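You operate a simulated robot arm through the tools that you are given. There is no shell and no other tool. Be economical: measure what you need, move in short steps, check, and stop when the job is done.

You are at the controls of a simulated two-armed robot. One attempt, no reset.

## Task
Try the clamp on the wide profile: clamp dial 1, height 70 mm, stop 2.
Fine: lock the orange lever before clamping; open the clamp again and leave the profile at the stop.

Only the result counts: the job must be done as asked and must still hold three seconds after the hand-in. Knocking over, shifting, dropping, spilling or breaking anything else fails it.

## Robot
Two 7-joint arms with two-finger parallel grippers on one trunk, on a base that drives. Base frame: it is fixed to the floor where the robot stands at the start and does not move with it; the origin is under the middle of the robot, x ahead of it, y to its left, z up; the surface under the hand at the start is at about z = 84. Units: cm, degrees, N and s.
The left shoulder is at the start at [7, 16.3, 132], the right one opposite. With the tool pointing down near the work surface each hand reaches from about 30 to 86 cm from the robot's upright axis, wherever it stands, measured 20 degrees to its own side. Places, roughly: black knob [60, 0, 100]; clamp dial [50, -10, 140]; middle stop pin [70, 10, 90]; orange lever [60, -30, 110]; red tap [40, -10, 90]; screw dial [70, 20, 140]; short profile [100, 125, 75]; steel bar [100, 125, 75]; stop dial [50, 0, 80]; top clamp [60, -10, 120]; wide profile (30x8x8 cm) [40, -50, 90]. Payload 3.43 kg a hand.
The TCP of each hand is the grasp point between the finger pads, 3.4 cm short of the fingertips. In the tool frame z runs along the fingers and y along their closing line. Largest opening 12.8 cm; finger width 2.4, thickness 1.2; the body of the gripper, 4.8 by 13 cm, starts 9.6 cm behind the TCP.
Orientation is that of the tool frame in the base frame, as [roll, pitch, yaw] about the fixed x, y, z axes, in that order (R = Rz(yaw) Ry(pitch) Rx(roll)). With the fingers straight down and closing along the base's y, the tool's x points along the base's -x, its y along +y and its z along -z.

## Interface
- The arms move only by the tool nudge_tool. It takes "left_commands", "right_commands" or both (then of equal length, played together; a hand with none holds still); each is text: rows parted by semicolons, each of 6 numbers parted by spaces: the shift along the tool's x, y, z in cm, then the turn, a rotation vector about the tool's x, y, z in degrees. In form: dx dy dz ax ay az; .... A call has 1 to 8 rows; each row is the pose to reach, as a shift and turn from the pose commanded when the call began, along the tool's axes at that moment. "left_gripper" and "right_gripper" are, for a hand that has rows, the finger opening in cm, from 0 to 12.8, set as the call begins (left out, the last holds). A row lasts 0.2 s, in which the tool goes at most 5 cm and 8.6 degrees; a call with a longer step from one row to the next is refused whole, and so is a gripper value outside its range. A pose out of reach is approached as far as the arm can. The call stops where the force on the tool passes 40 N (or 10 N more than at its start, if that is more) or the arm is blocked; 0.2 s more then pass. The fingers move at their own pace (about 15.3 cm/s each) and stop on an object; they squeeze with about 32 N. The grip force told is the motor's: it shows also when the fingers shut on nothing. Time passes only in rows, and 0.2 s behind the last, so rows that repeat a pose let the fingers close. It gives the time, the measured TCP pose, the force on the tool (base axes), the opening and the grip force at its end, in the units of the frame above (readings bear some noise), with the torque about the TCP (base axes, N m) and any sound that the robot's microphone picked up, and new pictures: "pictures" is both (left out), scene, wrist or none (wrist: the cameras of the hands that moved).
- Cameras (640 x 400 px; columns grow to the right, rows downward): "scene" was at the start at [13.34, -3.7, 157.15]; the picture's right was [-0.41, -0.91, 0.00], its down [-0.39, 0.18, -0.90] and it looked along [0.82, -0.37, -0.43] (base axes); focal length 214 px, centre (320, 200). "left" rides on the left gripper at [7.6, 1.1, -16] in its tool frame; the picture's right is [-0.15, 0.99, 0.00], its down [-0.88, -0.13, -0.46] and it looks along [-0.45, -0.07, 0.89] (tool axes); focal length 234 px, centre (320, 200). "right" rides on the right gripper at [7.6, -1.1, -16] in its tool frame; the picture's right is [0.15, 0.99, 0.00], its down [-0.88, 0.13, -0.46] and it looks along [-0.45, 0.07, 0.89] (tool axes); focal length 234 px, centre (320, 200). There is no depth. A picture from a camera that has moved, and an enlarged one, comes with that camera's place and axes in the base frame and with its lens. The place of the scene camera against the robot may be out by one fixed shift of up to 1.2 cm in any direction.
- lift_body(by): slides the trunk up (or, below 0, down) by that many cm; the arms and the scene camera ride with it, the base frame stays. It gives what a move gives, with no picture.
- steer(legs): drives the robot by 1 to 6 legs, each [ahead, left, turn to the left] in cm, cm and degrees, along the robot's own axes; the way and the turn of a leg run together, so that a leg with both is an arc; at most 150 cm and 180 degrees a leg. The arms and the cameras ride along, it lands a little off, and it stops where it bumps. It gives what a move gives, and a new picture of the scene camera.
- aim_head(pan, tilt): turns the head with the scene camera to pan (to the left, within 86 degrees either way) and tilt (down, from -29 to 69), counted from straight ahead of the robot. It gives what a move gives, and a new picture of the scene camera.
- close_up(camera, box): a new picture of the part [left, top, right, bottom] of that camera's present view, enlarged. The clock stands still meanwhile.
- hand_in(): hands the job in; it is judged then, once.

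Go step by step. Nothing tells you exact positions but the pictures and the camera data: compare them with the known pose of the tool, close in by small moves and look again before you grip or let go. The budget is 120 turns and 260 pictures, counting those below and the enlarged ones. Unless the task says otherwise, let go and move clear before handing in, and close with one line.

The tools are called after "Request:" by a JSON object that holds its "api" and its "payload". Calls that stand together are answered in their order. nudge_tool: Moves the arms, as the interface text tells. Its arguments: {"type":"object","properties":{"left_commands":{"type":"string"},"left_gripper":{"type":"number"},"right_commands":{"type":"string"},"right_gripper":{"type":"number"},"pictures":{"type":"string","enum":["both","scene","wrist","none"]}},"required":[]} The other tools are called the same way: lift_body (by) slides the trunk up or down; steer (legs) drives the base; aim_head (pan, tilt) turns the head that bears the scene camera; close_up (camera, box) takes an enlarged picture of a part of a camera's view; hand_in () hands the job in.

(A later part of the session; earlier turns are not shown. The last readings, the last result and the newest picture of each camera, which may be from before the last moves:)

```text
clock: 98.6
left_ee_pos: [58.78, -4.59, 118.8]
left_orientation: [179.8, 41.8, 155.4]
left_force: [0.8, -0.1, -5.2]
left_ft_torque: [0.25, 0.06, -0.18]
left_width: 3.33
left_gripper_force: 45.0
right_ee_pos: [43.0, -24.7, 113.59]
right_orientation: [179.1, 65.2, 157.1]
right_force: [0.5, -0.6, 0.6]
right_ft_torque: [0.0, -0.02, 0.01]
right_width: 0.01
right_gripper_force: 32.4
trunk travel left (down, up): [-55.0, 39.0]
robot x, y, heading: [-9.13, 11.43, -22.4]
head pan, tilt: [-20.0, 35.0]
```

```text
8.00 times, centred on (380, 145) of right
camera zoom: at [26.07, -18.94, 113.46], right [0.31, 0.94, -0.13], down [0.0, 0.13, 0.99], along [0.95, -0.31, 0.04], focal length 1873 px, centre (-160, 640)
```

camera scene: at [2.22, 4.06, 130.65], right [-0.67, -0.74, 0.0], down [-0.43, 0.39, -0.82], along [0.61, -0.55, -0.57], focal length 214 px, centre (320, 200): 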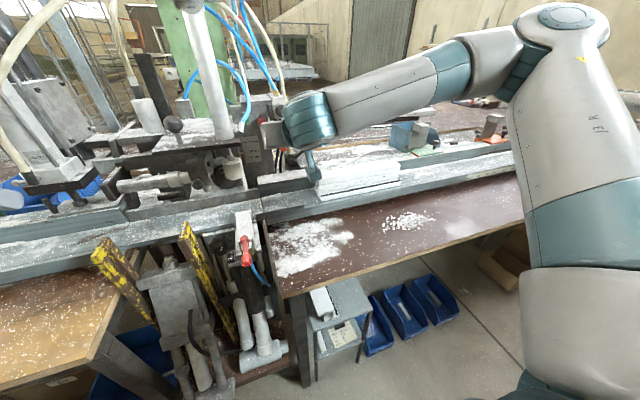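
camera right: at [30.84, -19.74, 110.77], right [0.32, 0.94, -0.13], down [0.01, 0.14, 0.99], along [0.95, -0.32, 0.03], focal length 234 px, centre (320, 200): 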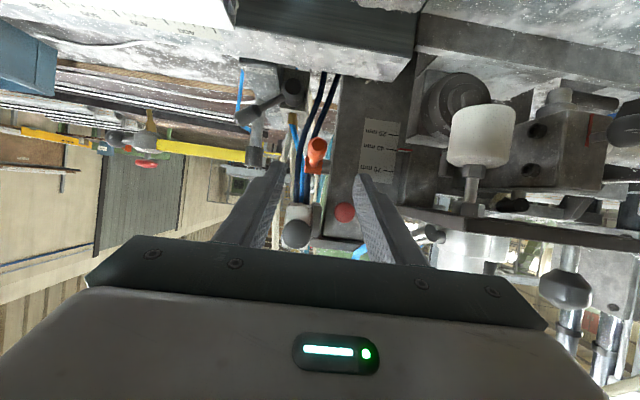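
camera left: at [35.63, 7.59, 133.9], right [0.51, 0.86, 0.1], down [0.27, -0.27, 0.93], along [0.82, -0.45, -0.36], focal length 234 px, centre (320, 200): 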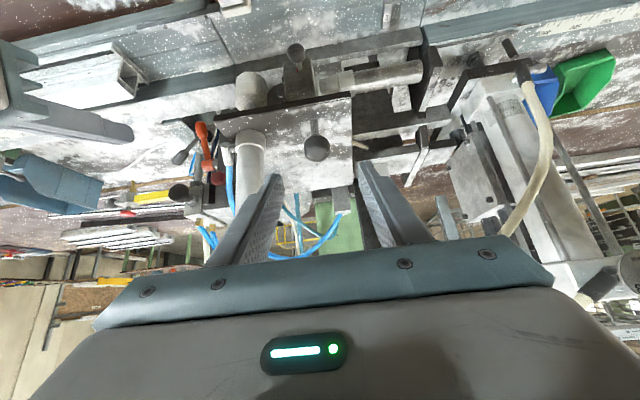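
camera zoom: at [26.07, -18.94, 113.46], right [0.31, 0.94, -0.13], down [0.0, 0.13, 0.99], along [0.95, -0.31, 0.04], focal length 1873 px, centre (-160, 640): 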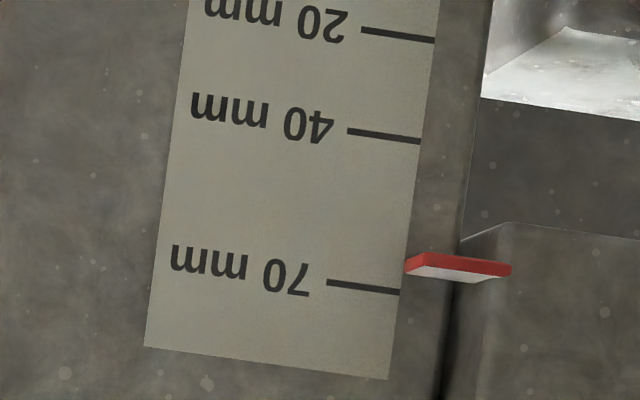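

The marker needs about 0.4 cm more to reach the 70 tick.

Request:
{"api": "nudge_tool", "payload": {"left_commands": "-0.29 0 -0.32 0 0 0; -0.29 0 -0.32 0 0 0", "pictures": "none"}}

Request:
{"api": "close_up", "payload": {"camera": "right", "box": [340, 120, 420, 170]}}

```text
clock: 99.2
left_ee_pos: [58.79, -4.52, 119.37]
left_orientation: [180.0, 41.8, 155.5]
left_force: [3.0, -2.3, 2.6]
left_ft_torque: [0.25, 0.69, 0.01]
left_width: 3.34
left_gripper_force: 44.7
right_ee_pos: [42.98, -24.67, 113.56]
right_orientation: [179.1, 65.3, 157.3]
right_force: [0.2, 0.4, 0.5]
right_ft_torque: [-0.01, 0.02, 0.01]
right_width: 0.02
right_gripper_force: 31.6
trunk travel left (down, up): [-55.0, 39.0]
robot x, y, heading: [-8.98, 11.94, -22.0]
head pan, tilt: [-20.0, 35.0]
```

```text
8.00 times, centred on (380, 145) of right
camera zoom: at [26.04, -18.96, 113.47], right [0.31, 0.94, -0.13], down [0.0, 0.13, 0.99], along [0.95, -0.31, 0.04], focal length 1873 px, centre (-160, 640)
```

zoom: 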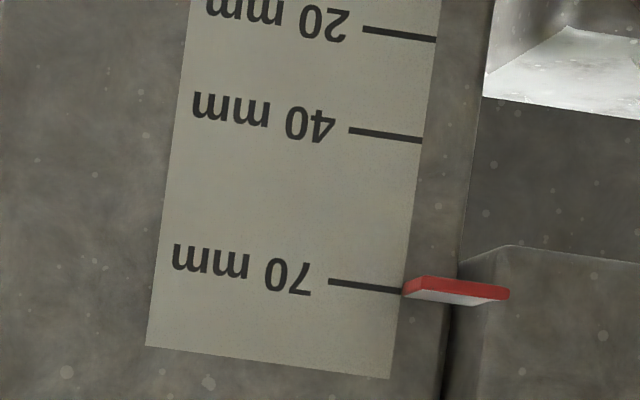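

Marker is on 70 mm. Keeping the plate held with the left hand, I send the right hand (open) to the hanging handle to swing it back up and lock.

Request:
{"api": "nudge_tool", "payload": {"right_commands": "1.5 0.3 2 0 0 0; 3 0.6 4.5 0 0 0; 3.6 0.6 8 0 0 0; 3.6 0.6 12 0 0 0; 3.6 0.6 15 0 0 0; 3.6 0.6 15 0 0 0", "right_gripper": 5, "pictures": "none"}}

Request:
{"api": "close_up", "payload": {"camera": "right", "box": [220, 80, 420, 205]}}

```text
clock: 100.6
left_ee_pos: [58.87, -4.52, 119.21]
left_orientation: [179.8, 41.9, 155.5]
left_force: [8.2, -3.7, 9.9]
left_ft_torque: [0.04, -0.13, -0.1]
left_width: 3.35
left_gripper_force: 45.1
right_ee_pos: [54.51, -28.55, 104.25]
right_orientation: [179.0, 65.4, 157.3]
right_force: [-0.6, -0.2, -0.2]
right_ft_torque: [-0.01, 0.01, -0.03]
right_width: 5.0
right_gripper_force: 0.0
trunk travel left (down, up): [-55.0, 39.0]
robot x, y, heading: [-8.79, 12.08, -21.9]
head pan, tilt: [-20.0, 35.0]
```

```text
3.20 times, centred on (320, 142) of right
camera zoom: at [37.66, -22.94, 104.13], right [0.31, 0.94, -0.13], down [0.0, 0.13, 0.99], along [0.95, -0.31, 0.04], focal length 749 px, centre (320, 384)
```

zoom: 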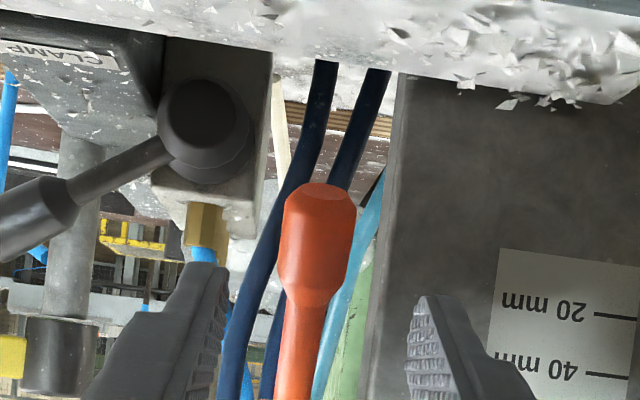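

Aligned laterally; the bulb is a bit lower and deeper. Advance 3 cm and down 1 cm, then close.

Request:
{"api": "nudge_tool", "payload": {"right_commands": "0.5 0.1 1.2 0 0 0; 1 0.1 2.5 0 0 0; 1.2 0.1 3 0 0 0; 1.2 0.1 3 0 0 0", "pictures": "none"}}

Request:
{"api": "nudge_tool", "payload": {"right_commands": "0 0 0 0 0 0; 0 0 0 0 0 0; 0 0 0 0 0 0", "right_gripper": 0.5, "pictures": "none"}}

Request:
{"api": "close_up", "payload": {"camera": "right", "box": [220, 80, 420, 205]}}

```text
clock: 101.6
left_ee_pos: [58.77, -4.6, 119.27]
left_orientation: [179.8, 41.8, 155.4]
left_force: [9.1, -5.4, 12.4]
left_ft_torque: [-0.07, -0.11, -0.04]
left_width: 3.33
left_gripper_force: 44.5
right_ee_pos: [55.68, -30.16, 102.35]
right_orientation: [179.1, 65.3, 157.2]
right_force: [0.3, -0.5, 0.2]
right_ft_torque: [0.0, -0.01, -0.01]
right_width: 4.99
right_gripper_force: 0.1
right hand out of reach, approached as far as the arm can: row 1, 2, 3, 4
trunk travel left (down, up): [-55.0, 39.0]
robot x, y, heading: [-8.78, 12.03, -22.3]
head pan, tilt: [-20.0, 35.0]
```

```text
clock: 102.6
left_ee_pos: [58.82, -4.52, 119.15]
left_orientation: [-180.0, 41.8, 155.5]
left_force: [3.1, 0.7, 1.6]
left_ft_torque: [0.01, 0.17, -0.27]
left_width: 3.33
left_gripper_force: 44.8
right_ee_pos: [55.73, -29.43, 102.35]
right_orientation: [178.7, 65.3, 157.6]
right_force: [3.5, 0.9, 0.2]
right_ft_torque: [0.2, 0.05, 0.05]
right_width: 1.99
right_gripper_force: 45.4
trunk travel left (down, up): [-55.0, 39.0]
robot x, y, heading: [-9.03, 11.77, -22.3]
head pan, tilt: [-20.0, 35.0]
stopped in row 3 (right hand): the force on the tool passed its limit at 41 N (the readings are from after the stop); the commanded pose is now the measured one
```

```text
3.20 times, centred on (320, 142) of right
camera zoom: at [38.84, -24.07, 102.35], right [0.3, 0.95, -0.12], down [0.0, 0.13, 0.99], along [0.95, -0.3, 0.04], focal length 749 px, centre (320, 384)
```

zoom: 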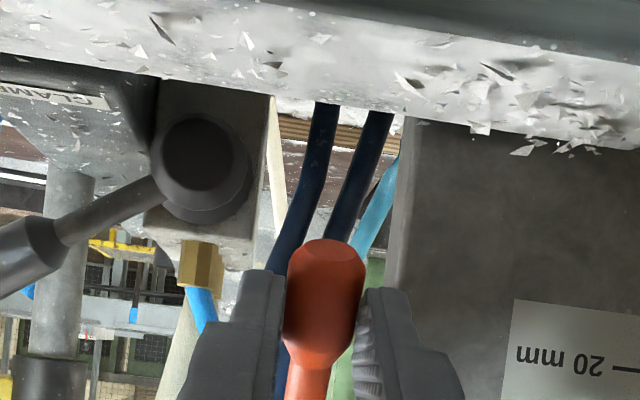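

The bulb is held. Swing it up along its arc.

Request:
{"api": "nudge_tool", "payload": {"right_commands": "0.07 0 -0.74 0 0 0; 0.06 0 -1.57 0 0 0; -0.08 0 -2.35 0 0 0; -0.35 0 -3.08 0 0 0; -0.71 0 -3.85 0 0 0; -1.15 0 -4.44 0 0 0; -1.64 0 -5.05 0 0 0; -2.24 0 -5.54 0 0 0", "pictures": "none"}}

Request:
{"api": "close_up", "payload": {"camera": "right", "box": [220, 80, 420, 205]}}

```text
clock: 104.4
left_ee_pos: [58.77, -4.62, 119.15]
left_orientation: [180.0, 42.0, 155.3]
left_force: [5.9, 3.4, 3.8]
left_ft_torque: [0.01, 0.0, 0.0]
left_width: 3.38
left_gripper_force: 44.8
right_ee_pos: [51.84, -27.97, 106.77]
right_orientation: [178.8, 65.3, 157.8]
right_force: [-0.3, -1.1, 0.6]
right_ft_torque: [0.02, 0.0, 0.0]
right_width: 0.48
right_gripper_force: 0.1
trunk travel left (down, up): [-55.0, 39.0]
robot x, y, heading: [-9.07, 12.03, -22.3]
head pan, tilt: [-20.0, 35.0]
```

```text
3.20 times, centred on (320, 142) of right
camera zoom: at [34.97, -22.57, 106.66], right [0.3, 0.95, -0.12], down [0.0, 0.13, 0.99], along [0.95, -0.3, 0.04], focal length 749 px, centre (320, 384)
```

zoom: 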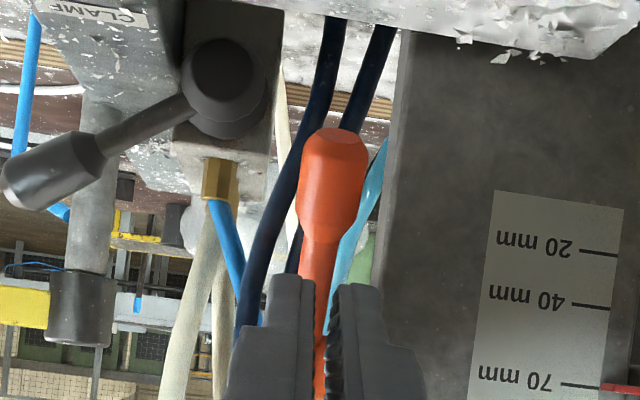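

The fingers slid up the handle; the lever stays down and the plate is still held at 70. I re-approach with a steeper hand (45°) to grip the bulb fully.

Request:
{"api": "nudge_tool", "payload": {"right_commands": "-0.5 0 -1.5 0 7 0; -1 0 -3 0 14 0; -1 0 -3 0 20 0; -1 0 -3 0 20 0", "right_gripper": 5, "pictures": "none"}}

Request:
{"api": "close_up", "payload": {"camera": "right", "box": [200, 60, 440, 210]}}

```text
clock: 105.4
left_ee_pos: [58.79, -4.53, 119.16]
left_orientation: [180.0, 41.9, 155.3]
left_force: [9.1, 2.2, 5.1]
left_ft_torque: [0.08, 0.04, -0.09]
left_width: 3.3
left_gripper_force: 45.3
right_ee_pos: [49.78, -27.25, 109.03]
right_orientation: [179.3, 45.3, 158.4]
right_force: [-0.9, -0.3, 0.4]
right_ft_torque: [0.0, -0.02, 0.02]
right_width: 5.03
right_gripper_force: 0.1
trunk travel left (down, up): [-55.0, 39.0]
robot x, y, heading: [-8.77, 11.74, -22.3]
head pan, tilt: [-20.0, 35.0]
```

```text
2.67 times, centred on (320, 135) of right
camera zoom: at [33.77, -22.18, 115.01], right [0.26, 0.96, -0.1], down [0.32, 0.01, 0.95], along [0.91, -0.28, -0.31], focal length 624 px, centre (320, 373)
```

zoom: 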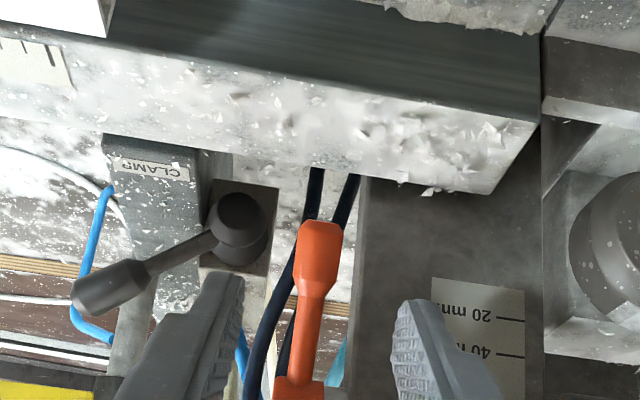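

Lever resolved: hub at machine depth 18, end hanging at 75°, z 99.4. Move the open fingers around the bulb.

Request:
{"api": "nudge_tool", "payload": {"right_commands": "-0.7 0.1 3 0 0 0; -1.4 0.2 6 0 0 0; -1.4 0.2 9 0 0 0; -1.4 0.2 10.8 0 0 0; -1.4 0.2 10.8 0 0 0", "pictures": "none"}}

Request:
{"api": "close_up", "payload": {"camera": "right", "box": [200, 60, 440, 210]}}

```text
clock: 106.6
left_ee_pos: [58.72, -4.54, 119.1]
left_orientation: [-179.9, 42.0, 155.3]
left_force: [11.8, -3.1, 8.3]
left_ft_torque: [0.17, 0.15, 0.04]
left_width: 3.34
left_gripper_force: 45.3
right_ee_pos: [56.08, -31.41, 102.51]
right_orientation: [179.2, 45.4, 158.6]
right_force: [3.0, 6.6, 2.0]
right_ft_torque: [0.07, -0.18, 0.16]
right_width: 5.42
right_gripper_force: 3.7
right hand out of reach, approached as far as the arm can: row 2, 3, 4, 5
trunk travel left (down, up): [-55.0, 39.0]
robot x, y, heading: [-9.27, 12.15, -22.2]
head pan, tilt: [-20.0, 35.0]
```

```text
2.67 times, centred on (320, 135) of right
camera zoom: at [39.98, -26.39, 108.47], right [0.26, 0.96, -0.09], down [0.32, 0.01, 0.95], along [0.91, -0.27, -0.3], focal length 624 px, centre (320, 373)
```

zoom: 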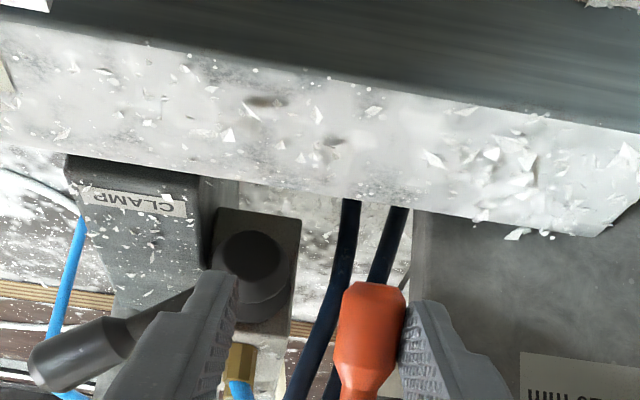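

The arm is at its reach limit and drifts. The left hand carries almost no weight, so I release the plate to see if it stays, and withdraw both hands before driving closer.

Request:
{"api": "nudge_tool", "payload": {"right_commands": "0 0 -4 0 0 0; 0 0 -8 0 0 0; 0 0 -12 0 0 0; 0 0 -15 0 0 0", "left_commands": "0 0 0 0 0 0; 0 0 0 0 0 0; 0 0 0 0 0 0; 0 0 0 0 0 0", "left_gripper": 6.5, "pictures": "none"}}

Request:
{"api": "close_up", "payload": {"camera": "right", "box": [300, 80, 460, 180]}}

```text
clock: 107.6
left_ee_pos: [58.54, -4.57, 119.49]
left_orientation: [179.9, 41.9, 155.3]
left_force: [0.2, -0.6, -1.0]
left_ft_torque: [-0.01, 0.02, 0.0]
left_width: 6.51
left_gripper_force: 0.1
right_ee_pos: [46.08, -27.49, 113.28]
right_orientation: [179.2, 45.4, 158.4]
right_force: [-0.5, -0.1, 0.6]
right_ft_torque: [0.0, 0.01, -0.03]
right_width: 5.01
right_gripper_force: 0.0
trunk travel left (down, up): [-55.0, 39.0]
robot x, y, heading: [-8.87, 11.5, -22.1]
head pan, tilt: [-20.0, 35.0]
```

```text
4.00 times, centred on (380, 130) of right
camera zoom: at [30.0, -22.54, 119.18], right [0.26, 0.96, -0.09], down [0.32, 0.01, 0.95], along [0.91, -0.28, -0.3], focal length 937 px, centre (80, 480)
```

zoom: 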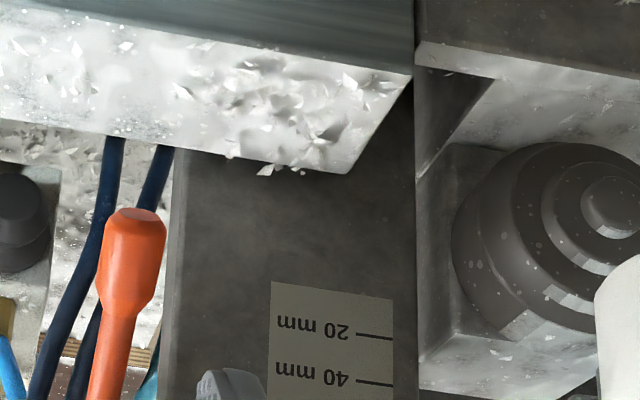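

Request:
{"api": "nudge_tool", "payload": {"left_commands": "0 0 -4 0 0 0; 0 0 -8 0 0 0; 0 0 -12 0 0 0; 0 0 -16 0 0 0; 2.5 3 -18 0 0 0; 5 6.5 -20 0 0 0; 7.5 10 -22 0 0 0; 10 13.5 -24 0 0 0", "pictures": "none"}}

Request:
{"api": "close_up", "payload": {"camera": "right", "box": [340, 120, 440, 182]}}

Request:
{"api": "close_up", "payload": {"camera": "scene", "box": [200, 80, 320, 155]}}

```text
clock: 109.4
left_ee_pos: [42.88, 17.65, 130.49]
left_orientation: [-179.9, 42.1, 155.3]
left_force: [0.0, 0.3, -0.8]
left_ft_torque: [-0.06, -0.04, -0.02]
left_width: 6.48
left_gripper_force: 0.1
right_ee_pos: [46.15, -27.44, 113.37]
right_orientation: [179.4, 45.6, 158.4]
right_force: [-0.6, 0.2, 0.3]
right_ft_torque: [-0.01, -0.02, -0.02]
right_width: 5.0
right_gripper_force: 0.2
trunk travel left (down, up): [-55.0, 39.0]
robot x, y, heading: [-8.87, 12.2, -22.3]
head pan, tilt: [-20.0, 35.0]
```

```text
6.40 times, centred on (390, 151) of right
camera zoom: at [30.09, -22.35, 119.23], right [0.26, 0.96, -0.1], down [0.32, 0.01, 0.95], along [0.91, -0.28, -0.3], focal length 1499 px, centre (-128, 514)
```

zoom: 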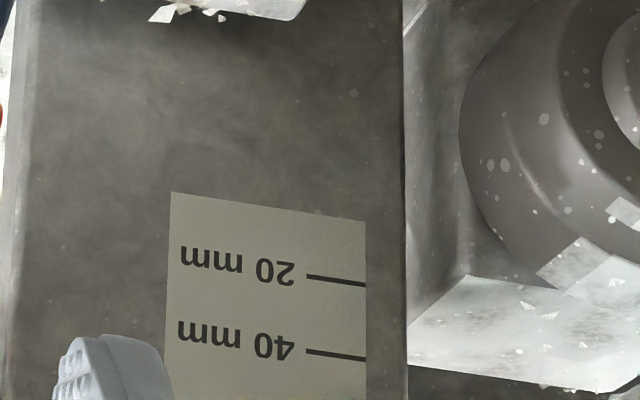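

```text
5.33 times, centred on (260, 118) of scene
camera zoom: at [2.11, 4.41, 130.7], right [-0.67, -0.74, 0.0], down [-0.42, 0.38, -0.82], along [0.61, -0.55, -0.57], focal length 1144 px, centre (640, 640)
```

zoom: 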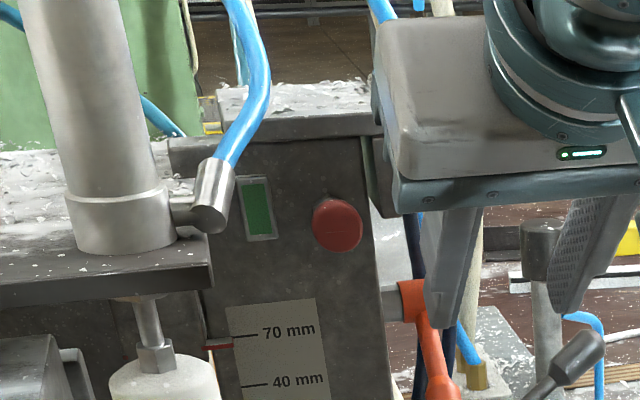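

The plate stays at 70 on its own. I withdraw the right hand a little and drive 7 cm closer.

Request:
{"api": "nudge_tool", "payload": {"right_commands": "0 0 -4 0 0 0; 0 0 -8 0 0 0", "pictures": "none"}}

Request:
{"api": "steer", "payload": {"legs": [[7, 0, 0]]}}

Request:
{"api": "close_up", "payload": {"camera": "right", "box": [200, 60, 440, 210]}}

```text
clock: 110.0
left_ee_pos: [43.04, 17.52, 130.71]
left_orientation: [-180.0, 42.0, 155.2]
left_force: [-0.5, 0.1, -0.4]
left_ft_torque: [0.0, 0.03, -0.01]
left_width: 6.5
left_gripper_force: 0.0
right_ee_pos: [40.73, -25.35, 118.77]
right_orientation: [179.1, 45.4, 158.3]
right_force: [-0.7, 0.4, -0.3]
right_ft_torque: [0.0, -0.03, -0.01]
right_width: 5.04
right_gripper_force: 0.0
trunk travel left (down, up): [-55.0, 39.0]
robot x, y, heading: [-9.01, 11.79, -21.8]
head pan, tilt: [-20.0, 35.0]
```

```text
clock: 111.0
left_ee_pos: [49.53, 14.79, 130.57]
left_orientation: [180.0, 41.9, 155.3]
left_force: [0.1, -0.5, -1.2]
left_ft_torque: [-0.02, -0.03, 0.0]
left_width: 6.51
left_gripper_force: 0.0
right_ee_pos: [47.31, -28.09, 118.74]
right_orientation: [179.2, 45.3, 158.3]
right_force: [-0.1, -0.2, 0.1]
right_ft_torque: [0.0, -0.01, 0.0]
right_width: 5.02
right_gripper_force: 0.1
trunk travel left (down, up): [-55.0, 39.0]
robot x, y, heading: [-2.29, 9.27, -22.1]
head pan, tilt: [-20.0, 35.0]
camera scene: at [8.67, 1.54, 130.67], right [-0.67, -0.74, 0.0], down [-0.43, 0.38, -0.82], along [0.61, -0.55, -0.57], focal length 214 px, centre (320, 200)
```

scene: 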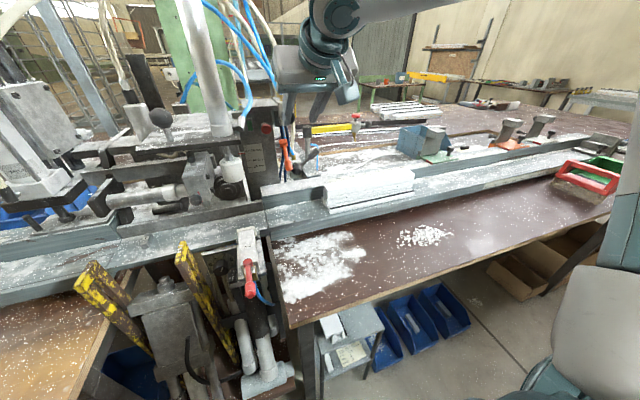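

```text
2.67 times, centred on (320, 135) of right
camera zoom: at [31.24, -23.16, 124.66], right [0.26, 0.96, -0.09], down [0.32, 0.01, 0.95], along [0.91, -0.28, -0.3], focal length 624 px, centre (320, 373)
```

zoom: 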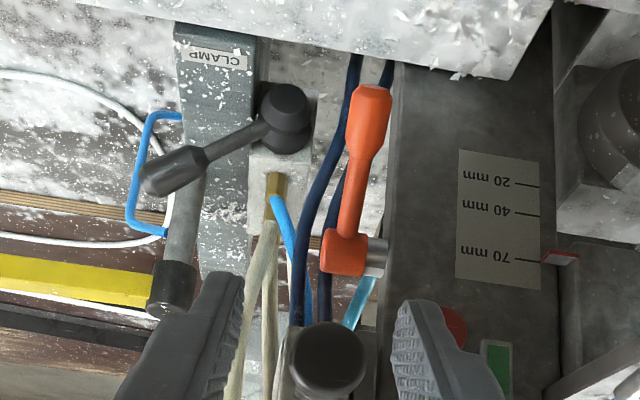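

Good view now. Approach the bulb again from this closer stance.

Request:
{"api": "nudge_tool", "payload": {"right_commands": "1.4 0.7 3 0 0 0; 2.8 1.4 6 0 0 0; 4.1 1.9 9.5 0 0 0; 4.1 1.9 13 0 0 0; 4.1 1.9 16 0 0 0; 4.1 1.9 19 0 0 0; 4.1 1.9 19 0 0 0", "pictures": "none"}}

Request:
{"api": "close_up", "payload": {"camera": "right", "box": [200, 60, 440, 210]}}

```text
clock: 112.6
left_ee_pos: [49.46, 14.88, 130.67]
left_orientation: [179.9, 42.0, 155.3]
left_force: [1.1, 0.3, 0.8]
left_ft_torque: [0.02, -0.01, 0.02]
left_width: 6.52
left_gripper_force: 0.2
right_ee_pos: [57.89, -29.98, 102.52]
right_orientation: [179.2, 45.5, 158.4]
right_force: [-9.5, 2.4, 0.6]
right_ft_torque: [0.12, 0.09, 0.21]
right_width: 4.94
right_gripper_force: 0.0
trunk travel left (down, up): [-55.0, 39.0]
robot x, y, heading: [-2.61, 9.25, -22.1]
head pan, tilt: [-20.0, 35.0]
```

```text
2.67 times, centred on (320, 135) of right
camera zoom: at [41.9, -25.01, 108.4], right [0.26, 0.96, -0.09], down [0.32, 0.01, 0.95], along [0.91, -0.28, -0.3], focal length 624 px, centre (320, 373)
```

zoom: 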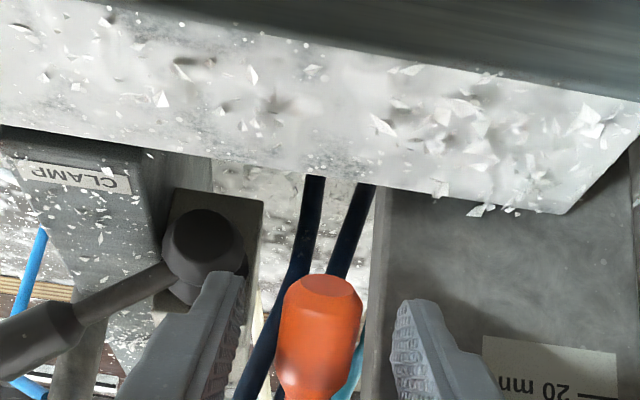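

The bulb lies between the fingers. Back off 0.4 cm, close, and pull the first 15°.

Request:
{"api": "nudge_tool", "payload": {"right_commands": "0 0 -0.4 0 0 0; 0 0 -0.4 0 0 0; 0 0 -0.4 0 0 0; 0 0 -0.4 0 0 0", "right_gripper": 0.5, "pictures": "none"}}

Request:
{"api": "nudge_tool", "payload": {"right_commands": "0.4 0 -0.7 0 0 0; 0.65 0 -1.5 0 0 0; 0.65 0 -1.5 0 0 0", "pictures": "none"}}

Request:
{"api": "close_up", "payload": {"camera": "right", "box": [200, 60, 440, 210]}}

```text
clock: 113.6
left_ee_pos: [49.72, 14.6, 130.55]
left_orientation: [179.8, 41.8, 155.2]
left_force: [-0.8, -0.1, 0.0]
left_ft_torque: [-0.01, -0.02, 0.0]
left_width: 6.5
left_gripper_force: 0.0
right_ee_pos: [57.83, -30.21, 102.45]
right_orientation: [179.2, 45.2, 158.1]
right_force: [4.2, -5.6, -8.8]
right_ft_torque: [0.45, 0.51, -0.24]
right_width: 2.03
right_gripper_force: 45.4
trunk travel left (down, up): [-55.0, 39.0]
robot x, y, heading: [-2.28, 9.3, -22.1]
head pan, tilt: [-20.0, 35.0]
```

```text
clock: 114.6
left_ee_pos: [49.91, 14.7, 130.38]
left_orientation: [180.0, 41.8, 155.5]
left_force: [-0.5, 1.0, -0.2]
left_ft_torque: [-0.02, -0.05, -0.04]
left_width: 6.48
left_gripper_force: 0.1
right_ee_pos: [56.79, -29.7, 103.52]
right_orientation: [179.1, 45.7, 158.1]
right_force: [14.1, -5.1, -3.5]
right_ft_torque: [0.42, 0.65, -0.46]
right_width: 2.04
right_gripper_force: 45.1
trunk travel left (down, up): [-55.0, 39.0]
robot x, y, heading: [-2.0, 9.07, -22.3]
head pan, tilt: [-20.0, 35.0]
stopped in row 3 (right hand): the force on the tool passed its limit at 40 N (the readings are from after the stop); the commanded pose is now the measured one
```

```text
2.67 times, centred on (320, 135) of right
camera zoom: at [40.71, -24.67, 109.36], right [0.27, 0.96, -0.09], down [0.31, 0.01, 0.95], along [0.91, -0.28, -0.3], focal length 624 px, centre (320, 373)
```

zoom: 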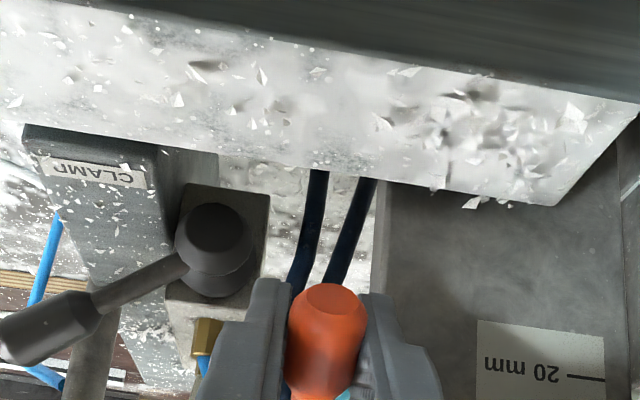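

It moves with the grip. Continue along the arc.

Request:
{"api": "nudge_tool", "payload": {"right_commands": "0.28 0 -0.71 0 0 0; 0.38 0 -1.45 0 0 0; 0.41 0 -2.26 0 0 0; 0.27 0 -3.11 0 0 0; -0.02 0 -3.96 0 0 0; -0.45 0 -4.8 0 0 0", "pictures": "none"}}

Request:
{"api": "close_up", "payload": {"camera": "right", "box": [200, 60, 440, 210]}}

```text
clock: 116.0
left_ee_pos: [50.07, 14.68, 130.31]
left_orientation: [-180.0, 41.6, 155.4]
left_force: [-0.4, -0.1, 0.1]
left_ft_torque: [-0.02, 0.0, -0.06]
left_width: 6.49
left_gripper_force: 0.0
right_ee_pos: [54.03, -28.7, 106.29]
right_orientation: [179.5, 44.9, 158.3]
right_force: [22.0, -6.0, -13.5]
right_ft_torque: [-0.02, -0.06, -0.46]
right_width: 2.02
right_gripper_force: 44.9
trunk travel left (down, up): [-55.0, 39.0]
robot x, y, heading: [-2.1, 9.17, -22.0]
head pan, tilt: [-20.0, 35.0]
stopped in row 6 (right hand): the force on the tool passed its limit at 42 N (the readings are from after the stop); the commanded pose is now the measured one
```

```text
2.67 times, centred on (320, 135) of right
camera zoom: at [38.02, -23.59, 112.3], right [0.26, 0.96, -0.1], down [0.33, 0.01, 0.95], along [0.91, -0.28, -0.31], focal length 624 px, centre (320, 373)
```

zoom: 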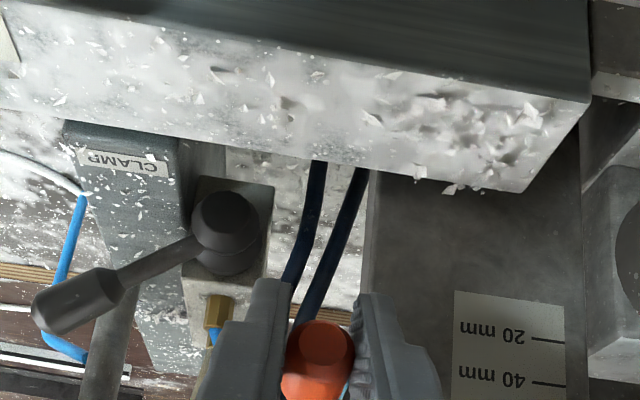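

Nearly up. A little more, mostly upward.

Request:
{"api": "nudge_tool", "payload": {"right_commands": "-0.25 0 -0.3 0 0 0; -0.5 0 -0.63 0 0 0; -1 0 -1.13 0 0 0; -1.4 0 -1.4 0 0 0", "pictures": "none"}}

Request:
{"api": "nudge_tool", "payload": {"right_commands": "0 0 0 0 0 0; 0 0 0 0 0 0; 0 0 -4 0 0 0; 0 0 -8 0 0 0; 0 0 -12 0 0 0", "right_gripper": 5, "pictures": "none"}}

Request:
{"api": "close_up", "payload": {"camera": "right", "box": [200, 60, 440, 210]}}

```text
clock: 116.5
left_ee_pos: [50.21, 14.67, 130.29]
left_orientation: [-179.9, 41.6, 155.5]
left_force: [-0.5, 0.4, 0.1]
left_ft_torque: [-0.03, 0.01, 0.03]
left_width: 6.5
left_gripper_force: 0.1
right_ee_pos: [53.95, -28.64, 106.32]
right_orientation: [179.6, 44.5, 158.3]
right_force: [24.2, -7.9, -16.5]
right_ft_torque: [-0.15, -0.5, -0.5]
right_width: 1.99
right_gripper_force: 44.7
trunk travel left (down, up): [-55.0, 39.0]
robot x, y, heading: [-2.46, 9.02, -22.1]
head pan, tilt: [-20.0, 35.0]
stopped in row 2 (right hand): the force on the tool passed its limit at 42 N (the readings are from after the stop); the commanded pose is now the measured one
```

```text
clock: 117.7
left_ee_pos: [49.36, 14.96, 130.53]
left_orientation: [179.9, 42.1, 155.5]
left_force: [-0.4, 0.6, -0.5]
left_ft_torque: [0.01, -0.04, -0.03]
left_width: 6.5
left_gripper_force: 0.0
right_ee_pos: [45.26, -25.4, 115.33]
right_orientation: [179.3, 44.9, 158.3]
right_force: [-0.6, 0.5, -0.3]
right_ft_torque: [-0.03, 0.04, -0.01]
right_width: 5.01
right_gripper_force: 0.1
trunk travel left (down, up): [-55.0, 39.0]
robot x, y, heading: [-2.85, 9.46, -22.3]
head pan, tilt: [-20.0, 35.0]
```

```text
2.67 times, centred on (320, 135) of right
camera zoom: at [29.31, -20.37, 121.41], right [0.26, 0.96, -0.1], down [0.33, 0.01, 0.95], along [0.91, -0.28, -0.31], focal length 624 px, centre (320, 373)
```

zoom: 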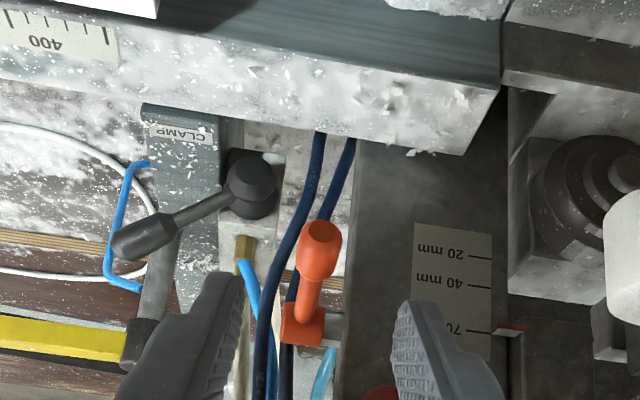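

The lever is back at its upper stop (its original locked position) and the marker is still at 70. Now find the stop pin and the profile in the rail.

Request:
{"api": "aim_head", "payload": {"pan": 5, "tilt": 30}}

Request:
{"api": "close_up", "payload": {"camera": "scene", "box": [200, 130, 440, 280]}}

Request:
{"api": "close_up", "payload": {"camera": "left", "box": [240, 0, 560, 200]}}

```text
clock: 118.6
left_ee_pos: [49.54, 14.9, 130.56]
left_orientation: [179.9, 41.9, 155.4]
left_force: [0.3, 0.2, 0.4]
left_ft_torque: [0.01, 0.03, -0.01]
left_width: 6.51
left_gripper_force: 0.1
right_ee_pos: [45.62, -25.57, 115.24]
right_orientation: [179.4, 45.0, 158.2]
right_force: [0.9, -0.8, -0.4]
right_ft_torque: [0.0, 0.0, 0.02]
right_width: 5.02
right_gripper_force: 0.0
trunk travel left (down, up): [-55.0, 39.0]
robot x, y, heading: [-2.76, 9.36, -22.0]
head pan, tilt: [5.0, 30.0]
camera scene: at [10.81, 4.77, 131.45], right [-0.29, -0.96, 0.0], down [-0.48, 0.15, -0.87], along [0.83, -0.26, -0.5], focal length 214 px, centre (320, 200)
```

scene: 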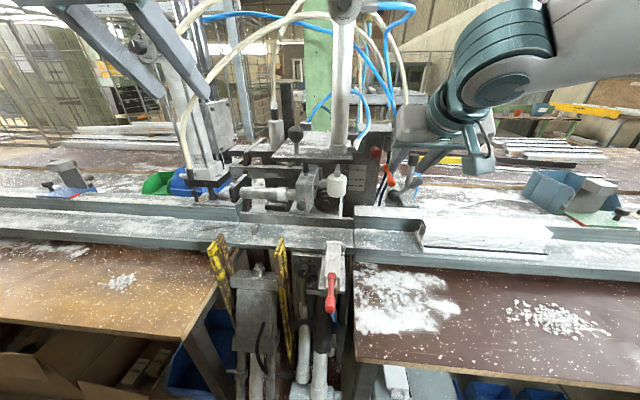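

```text
2.67 times, centred on (320, 205) of scene
camera zoom: at [10.81, 4.77, 131.45], right [-0.29, -0.96, 0.0], down [-0.48, 0.15, -0.87], along [0.83, -0.26, -0.5], focal length 572 px, centre (320, 187)
```

zoom: 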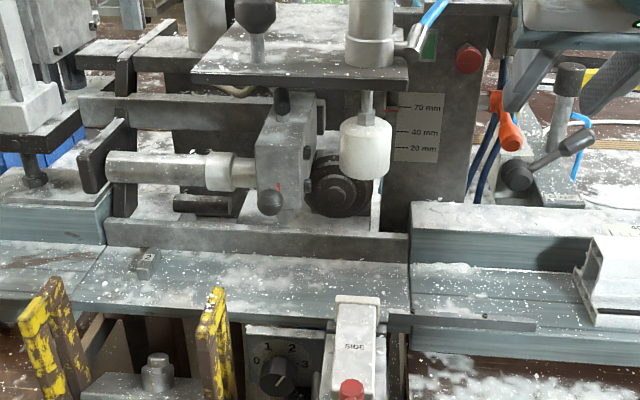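

```text
2.00 times, centred on (400, 100) of left
camera zoom: at [35.2, 22.58, 137.51], right [0.51, 0.85, 0.1], down [0.26, -0.27, 0.93], along [0.82, -0.45, -0.36], focal length 468 px, centre (160, 400)
```

zoom: 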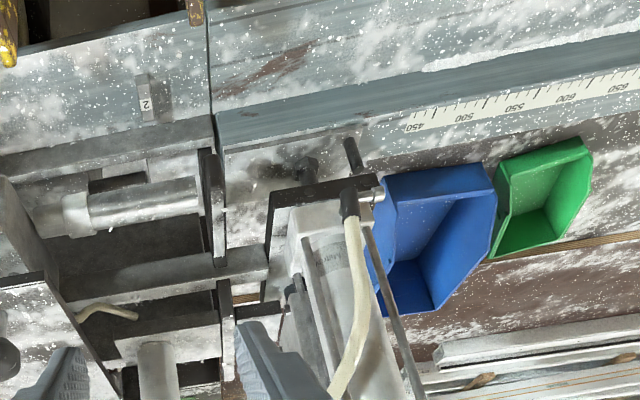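

The pin marked "2" is up at about [65.3, 8.1, 92.7]. The profile lies ~46 cm to the right in the rail; I'll push it left from its right end. First bring the right hand, pointing down, over toward its right end to look.

Request:
{"api": "nudge_tool", "payload": {"right_commands": "-0.4 -4.9 -0.4 0 5.6 0; -0.9 -9.8 -0.9 0 11.2 0; -1.3 -14.7 -1.3 0 16.8 0; -1.8 -19.6 -1.8 0 22.4 0; -2.2 -24.5 -2.2 0 28 0; -2.6 -29.4 -2.6 0 33.6 0; -3.1 -34.3 -3.1 0 39.2 0; -3.5 -39.2 -3.5 0 45 0", "right_gripper": 5, "pictures": "both"}}

```text
clock: 120.4
left_ee_pos: [49.65, 14.72, 130.48]
left_orientation: [179.8, 41.8, 155.3]
left_force: [0.7, 0.4, 0.0]
left_ft_torque: [-0.02, 0.01, 0.03]
left_width: 6.49
left_gripper_force: 0.1
right_ee_pos: [31.44, -62.12, 119.9]
right_orientation: [179.5, -0.3, 158.8]
right_force: [-0.1, 0.0, -0.5]
right_ft_torque: [0.02, 0.03, -0.03]
right_width: 4.99
right_gripper_force: 0.1
trunk travel left (down, up): [-55.0, 39.0]
robot x, y, heading: [-2.69, 9.19, -22.1]
head pan, tilt: [5.0, 30.0]
camera scene: at [10.95, 4.65, 131.43], right [-0.29, -0.96, 0.0], down [-0.48, 0.15, -0.87], along [0.83, -0.25, -0.5], focal length 214 px, centre (320, 200)
camera right: at [23.88, -60.51, 136.05], right [0.22, 0.98, 0.01], down [0.87, -0.2, 0.45], along [0.44, -0.09, -0.89], focal length 234 px, centre (320, 200)
```

scene: 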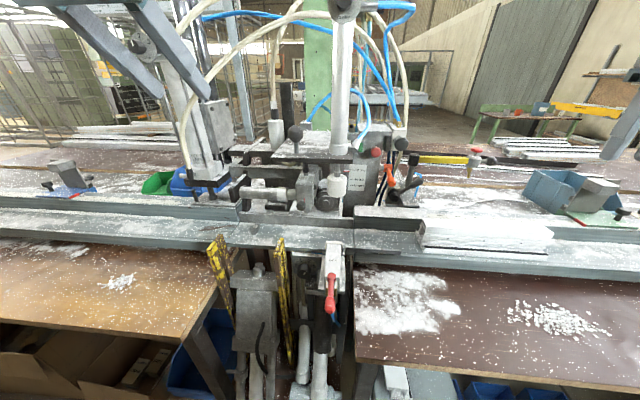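
right: 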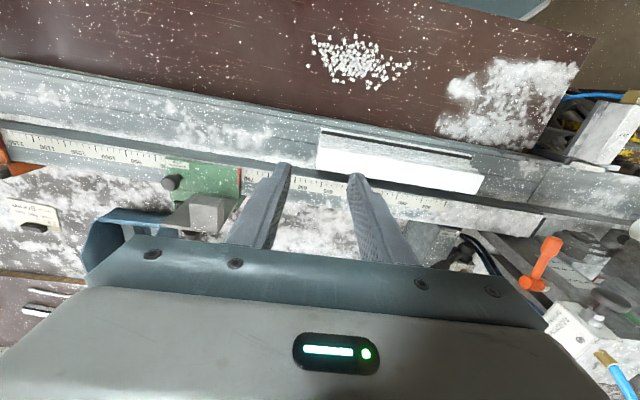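

Profile's right end is at about [34, -63], top z≈98. I tilt the hand forward 40°, closed, and set it just right of that end, then look.

Request:
{"api": "nudge_tool", "payload": {"right_commands": "-0.4 -1 1.6 0 -8 0; -0.8 -2 3.2 0 -16 0; -1.2 -3 4.8 0 -24 0; -1.6 -4 6.4 0 -32 0; -1.9 -5 8 0 -40 0; -1.9 -5 8 0 -40 0", "right_gripper": 0, "pictures": "none"}}

Request:
{"api": "nudge_tool", "payload": {"right_commands": "2.5 0 3 0 0 0; 5 0 6 0 0 0; 6.5 0 7.7 0 0 0; 6.5 0 7.7 0 0 0", "pictures": "wrist"}}

Request:
{"api": "close_up", "payload": {"camera": "right", "box": [220, 60, 460, 210]}}

```text
clock: 121.8
left_ee_pos: [49.69, 14.97, 130.51]
left_orientation: [-179.9, 41.9, 155.4]
left_force: [1.1, 0.0, -0.6]
left_ft_torque: [-0.04, 0.03, -0.03]
left_width: 6.51
left_gripper_force: 0.1
right_ee_pos: [31.31, -67.19, 111.86]
right_orientation: [179.5, 40.1, 158.5]
right_force: [0.1, -0.4, -1.0]
right_ft_torque: [-0.04, 0.0, -0.01]
right_width: 0.01
right_gripper_force: 31.9
trunk travel left (down, up): [-55.0, 39.0]
robot x, y, heading: [-2.32, 9.26, -22.1]
head pan, tilt: [5.0, 30.0]
```

```text
clock: 122.8
left_ee_pos: [49.67, 14.78, 130.46]
left_orientation: [-180.0, 41.8, 155.3]
left_force: [-0.7, -0.2, 0.1]
left_ft_torque: [0.01, -0.01, 0.02]
left_width: 6.49
left_gripper_force: 0.1
right_ee_pos: [31.37, -66.95, 101.65]
right_orientation: [179.5, 39.8, 158.4]
right_force: [-1.0, -1.2, 0.5]
right_ft_torque: [0.02, 0.01, -0.01]
right_width: 0.02
right_gripper_force: 32.1
trunk travel left (down, up): [-55.0, 39.0]
robot x, y, heading: [-2.59, 9.55, -22.1]
head pan, tilt: [5.0, 30.0]
camera right: at [15.93, -62.15, 109.16], right [0.25, 0.96, -0.09], down [0.4, -0.02, 0.92], along [0.88, -0.27, -0.39], focal length 234 px, centre (320, 200)
```

right: 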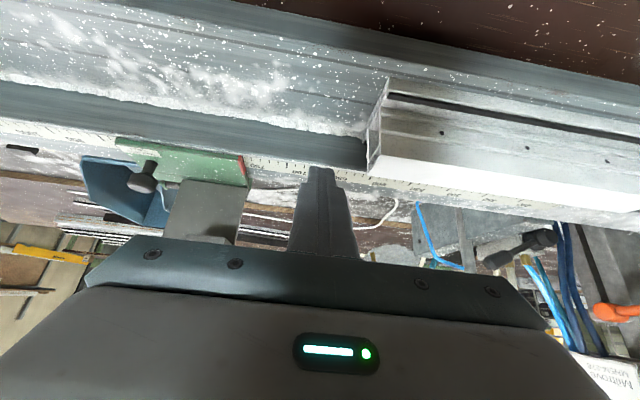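

```text
2.67 times, centred on (340, 135) of right
camera zoom: at [15.93, -62.15, 109.16], right [0.25, 0.96, -0.09], down [0.4, -0.02, 0.92], along [0.88, -0.27, -0.39], focal length 624 px, centre (267, 373)
```

zoom: 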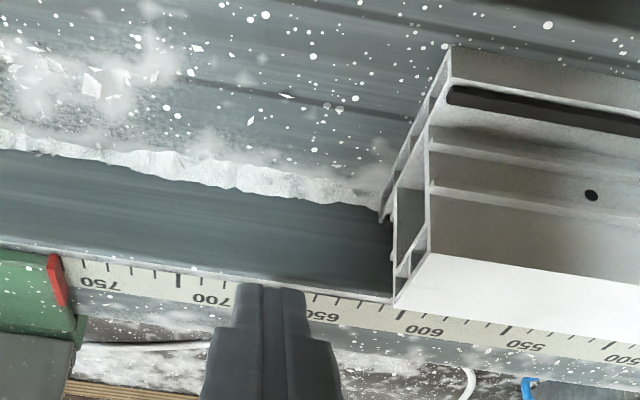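

The hand is beside the right end. Lower it between rail walls to z≈94.6, then move left to contact.

Request:
{"api": "nudge_tool", "payload": {"right_commands": "2.5 0 2.5 0 0 0; 4.9 0 5 0 0 0; 4.9 0 5 0 0 0", "pictures": "none"}}

Request:
{"api": "close_up", "payload": {"camera": "right", "box": [220, 60, 460, 210]}}

```text
clock: 123.6
left_ee_pos: [49.61, 14.9, 130.48]
left_orientation: [180.0, 41.9, 155.4]
left_force: [0.5, -0.5, 0.4]
left_ft_torque: [0.0, 0.01, 0.0]
left_width: 6.5
left_gripper_force: 0.1
right_ee_pos: [30.83, -66.97, 94.68]
right_orientation: [179.5, 39.9, 158.4]
right_force: [0.1, -0.3, -0.3]
right_ft_torque: [0.01, -0.01, 0.01]
right_width: 0.01
right_gripper_force: 32.1
trunk travel left (down, up): [-55.0, 39.0]
robot x, y, heading: [-2.88, 9.05, -22.4]
head pan, tilt: [5.0, 30.0]
```

```text
2.67 times, centred on (340, 135) of right
camera zoom: at [15.36, -62.15, 102.19], right [0.25, 0.96, -0.09], down [0.4, -0.02, 0.92], along [0.88, -0.27, -0.39], focal length 624 px, centre (267, 373)
```

zoom: 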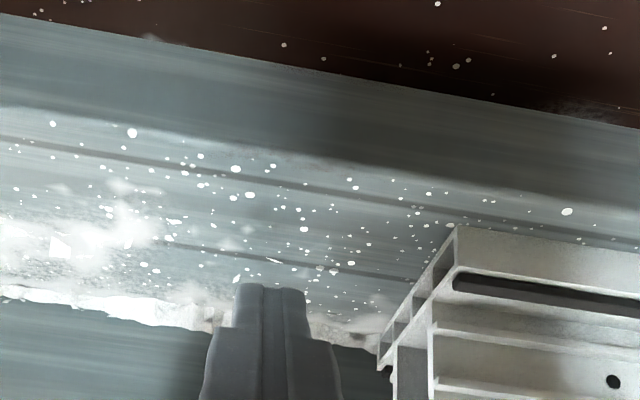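

The rail floor is open at the front with a back wall only, so I push exactly along the rail, slowly, checking as I go.

Request:
{"api": "nudge_tool", "payload": {"right_commands": "0 2.5 0 0 0 0; -0.06 5 0.05 0 0 0; -0.1 7 0.08 0 0 0; -0.12 9 0.1 0 0 0; -0.15 11 0.13 0 0 0; -0.18 13 0.15 0 0 0; -0.2 15 0.17 0 0 0", "pictures": "scene"}}

Request:
{"api": "close_up", "payload": {"camera": "right", "box": [220, 60, 540, 260]}}

```text
clock: 125.2
left_ee_pos: [49.75, 14.96, 130.58]
left_orientation: [-180.0, 41.8, 155.3]
left_force: [-0.5, 0.8, -0.4]
left_ft_torque: [-0.03, -0.03, 0.03]
left_width: 6.5
left_gripper_force: 0.0
right_ee_pos: [36.48, -52.94, 94.82]
right_orientation: [179.4, 39.7, 158.4]
right_force: [0.5, -1.1, 0.6]
right_ft_torque: [-0.02, -0.01, -0.01]
right_width: 0.01
right_gripper_force: 32.1
trunk travel left (down, up): [-55.0, 39.0]
robot x, y, heading: [-2.43, 9.11, -22.0]
head pan, tilt: [5.0, 30.0]
camera scene: at [10.87, 4.83, 131.44], right [-0.29, -0.96, 0.0], down [-0.48, 0.15, -0.87], along [0.83, -0.25, -0.5], focal length 214 px, centre (320, 200)
```

scene: 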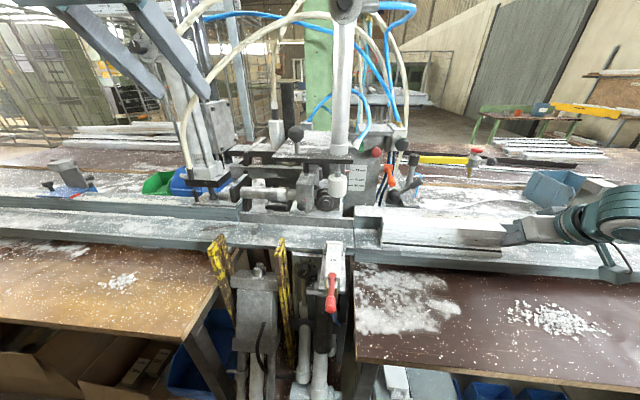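

```text
2.00 times, centred on (380, 160) of right
camera zoom: at [21.05, -48.29, 102.42], right [0.25, 0.96, -0.09], down [0.4, -0.02, 0.91], along [0.88, -0.27, -0.39], focal length 468 px, centre (200, 280)
```

zoom: 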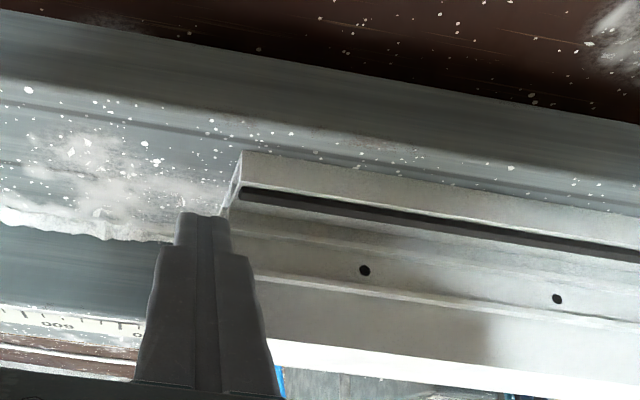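

The profile slides straight along the wall. Continue 22 cm.

Request:
{"api": "nudge_tool", "payload": {"right_commands": "-0.03 2.7 0.03 0 0 0; -0.07 5.5 0.06 0 0 0; -0.1 8.2 0.1 0 0 0; -0.14 11 0.12 0 0 0; -0.17 13.7 0.15 0 0 0; -0.2 16.5 0.18 0 0 0; -0.23 19.2 0.2 0 0 0; -0.27 22 0.23 0 0 0", "pictures": "scene"}}

Request:
{"api": "close_up", "payload": {"camera": "scene", "box": [200, 130, 440, 280]}}

```text
clock: 127.0
left_ee_pos: [49.65, 14.93, 130.42]
left_orientation: [179.9, 41.9, 155.3]
left_force: [0.0, 0.3, 0.2]
left_ft_torque: [-0.02, 0.04, -0.02]
left_width: 6.49
left_gripper_force: 0.1
right_ee_pos: [44.78, -32.64, 95.23]
right_orientation: [179.5, 39.8, 158.5]
right_force: [0.0, 0.2, -1.0]
right_ft_torque: [-0.02, 0.01, -0.02]
right_width: 0.0
right_gripper_force: 31.7
trunk travel left (down, up): [-55.0, 39.0]
robot x, y, heading: [-2.24, 9.12, -22.1]
head pan, tilt: [5.0, 30.0]
camera scene: at [10.9, 4.89, 131.44], right [-0.29, -0.96, 0.0], down [-0.48, 0.15, -0.87], along [0.83, -0.25, -0.5], focal length 214 px, centre (320, 200)
```

scene: 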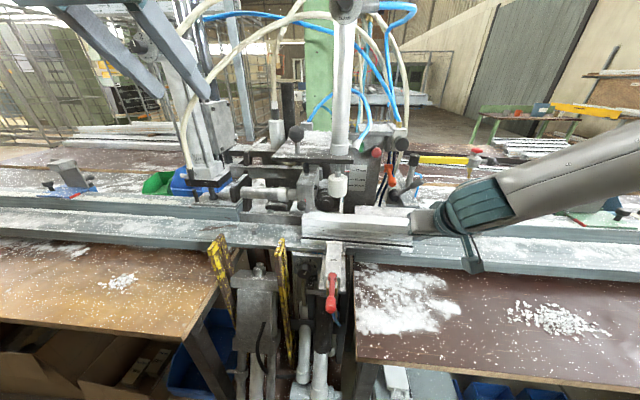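

```text
2.67 times, centred on (320, 205) of scene
camera zoom: at [10.9, 4.89, 131.44], right [-0.29, -0.96, 0.0], down [-0.48, 0.15, -0.87], along [0.83, -0.25, -0.5], focal length 572 px, centre (320, 187)
```

zoom: 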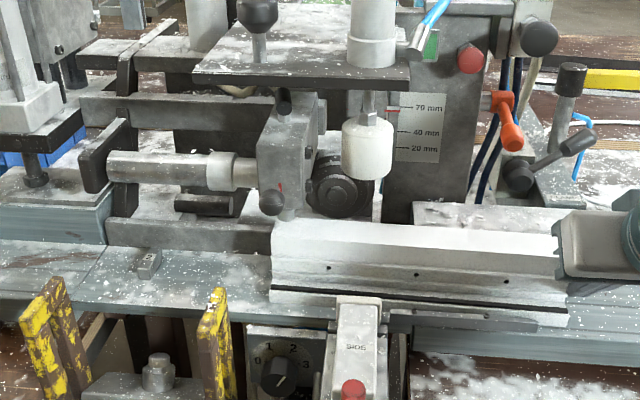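

About 12 cm remain to the pin. Continue 9 cm.

Request:
{"api": "nudge_tool", "payload": {"right_commands": "-0.02 1.5 0.02 0 0 0; -0.04 3 0.03 0 0 0; -0.06 4.5 0.05 0 0 0; -0.08 6 0.07 0 0 0; -0.1 7.5 0.08 0 0 0; -0.11 9 0.1 0 0 0", "pictures": "none"}}

Request:
{"api": "close_up", "payload": {"camera": "scene", "box": [220, 180, 380, 280]}}

```text
clock: 128.4
left_ee_pos: [49.66, 14.79, 130.58]
left_orientation: [-180.0, 41.9, 155.3]
left_force: [0.2, -0.5, 0.0]
left_ft_torque: [0.02, -0.01, 0.0]
left_width: 6.5
left_gripper_force: 0.0
right_ee_pos: [48.05, -24.36, 95.21]
right_orientation: [179.5, 39.8, 158.4]
right_force: [-0.6, -0.9, -0.5]
right_ft_torque: [-0.04, 0.05, -0.01]
right_width: 0.0
right_gripper_force: 32.0
trunk travel left (down, up): [-55.0, 39.0]
robot x, y, heading: [-2.42, 9.46, -22.1]
head pan, tilt: [5.0, 30.0]
```

```text
4.00 times, centred on (300, 230) of scene
camera zoom: at [10.89, 4.74, 131.44], right [-0.29, -0.96, 0.0], down [-0.48, 0.15, -0.87], along [0.83, -0.25, -0.5], focal length 858 px, centre (400, 80)
```

zoom: 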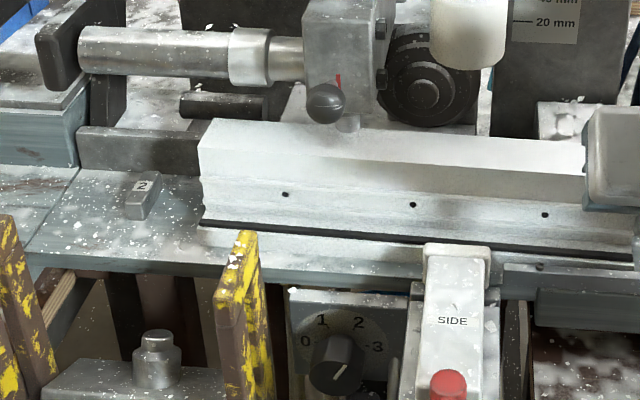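

About 3 cm left. Push slowly until contact.

Request:
{"api": "nudge_tool", "payload": {"right_commands": "0 0.6 0 0 0 0; 0 1.2 0 0 0 0; 0 1.7 0 0 0 0; 0 2.1 0 0 0 0; 0 2.4 0 0 0 0; 0 2.7 0 0 0 0; 0 3 0 0 0 0", "pictures": "none"}}

Request:
{"api": "close_up", "payload": {"camera": "scene", "box": [220, 180, 380, 280]}}

```text
clock: 130.0
left_ee_pos: [49.67, 14.75, 130.57]
left_orientation: [179.9, 41.9, 155.3]
left_force: [-0.1, 0.5, -0.3]
left_ft_torque: [0.02, 0.01, -0.01]
left_width: 6.48
left_gripper_force: 0.1
right_ee_pos: [48.13, -23.83, 95.8]
right_orientation: [179.3, 39.7, 158.3]
right_force: [-0.3, -1.1, -0.9]
right_ft_torque: [-0.03, 0.01, -0.03]
right_width: 0.02
right_gripper_force: 32.0
right hand out of reach, approached as far as the arm can: row 2, 3, 4, 5, 6, 7
trunk travel left (down, up): [-55.0, 39.0]
robot x, y, heading: [-2.85, 8.81, -22.1]
head pan, tilt: [5.0, 30.0]
```

```text
4.00 times, centred on (300, 230) of scene
camera zoom: at [10.82, 4.76, 131.45], right [-0.29, -0.96, 0.0], down [-0.48, 0.15, -0.87], along [0.83, -0.25, -0.5], focal length 858 px, centre (400, 80)
```

zoom: 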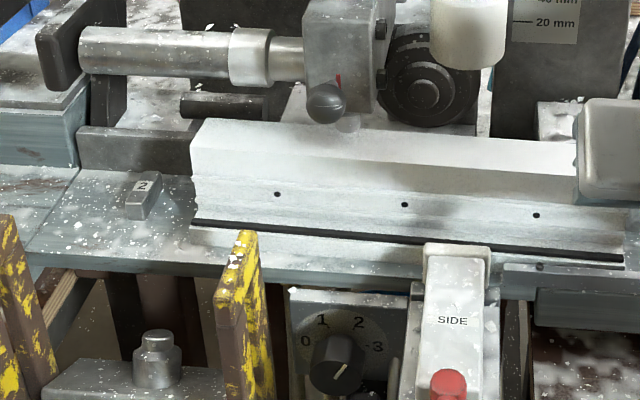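

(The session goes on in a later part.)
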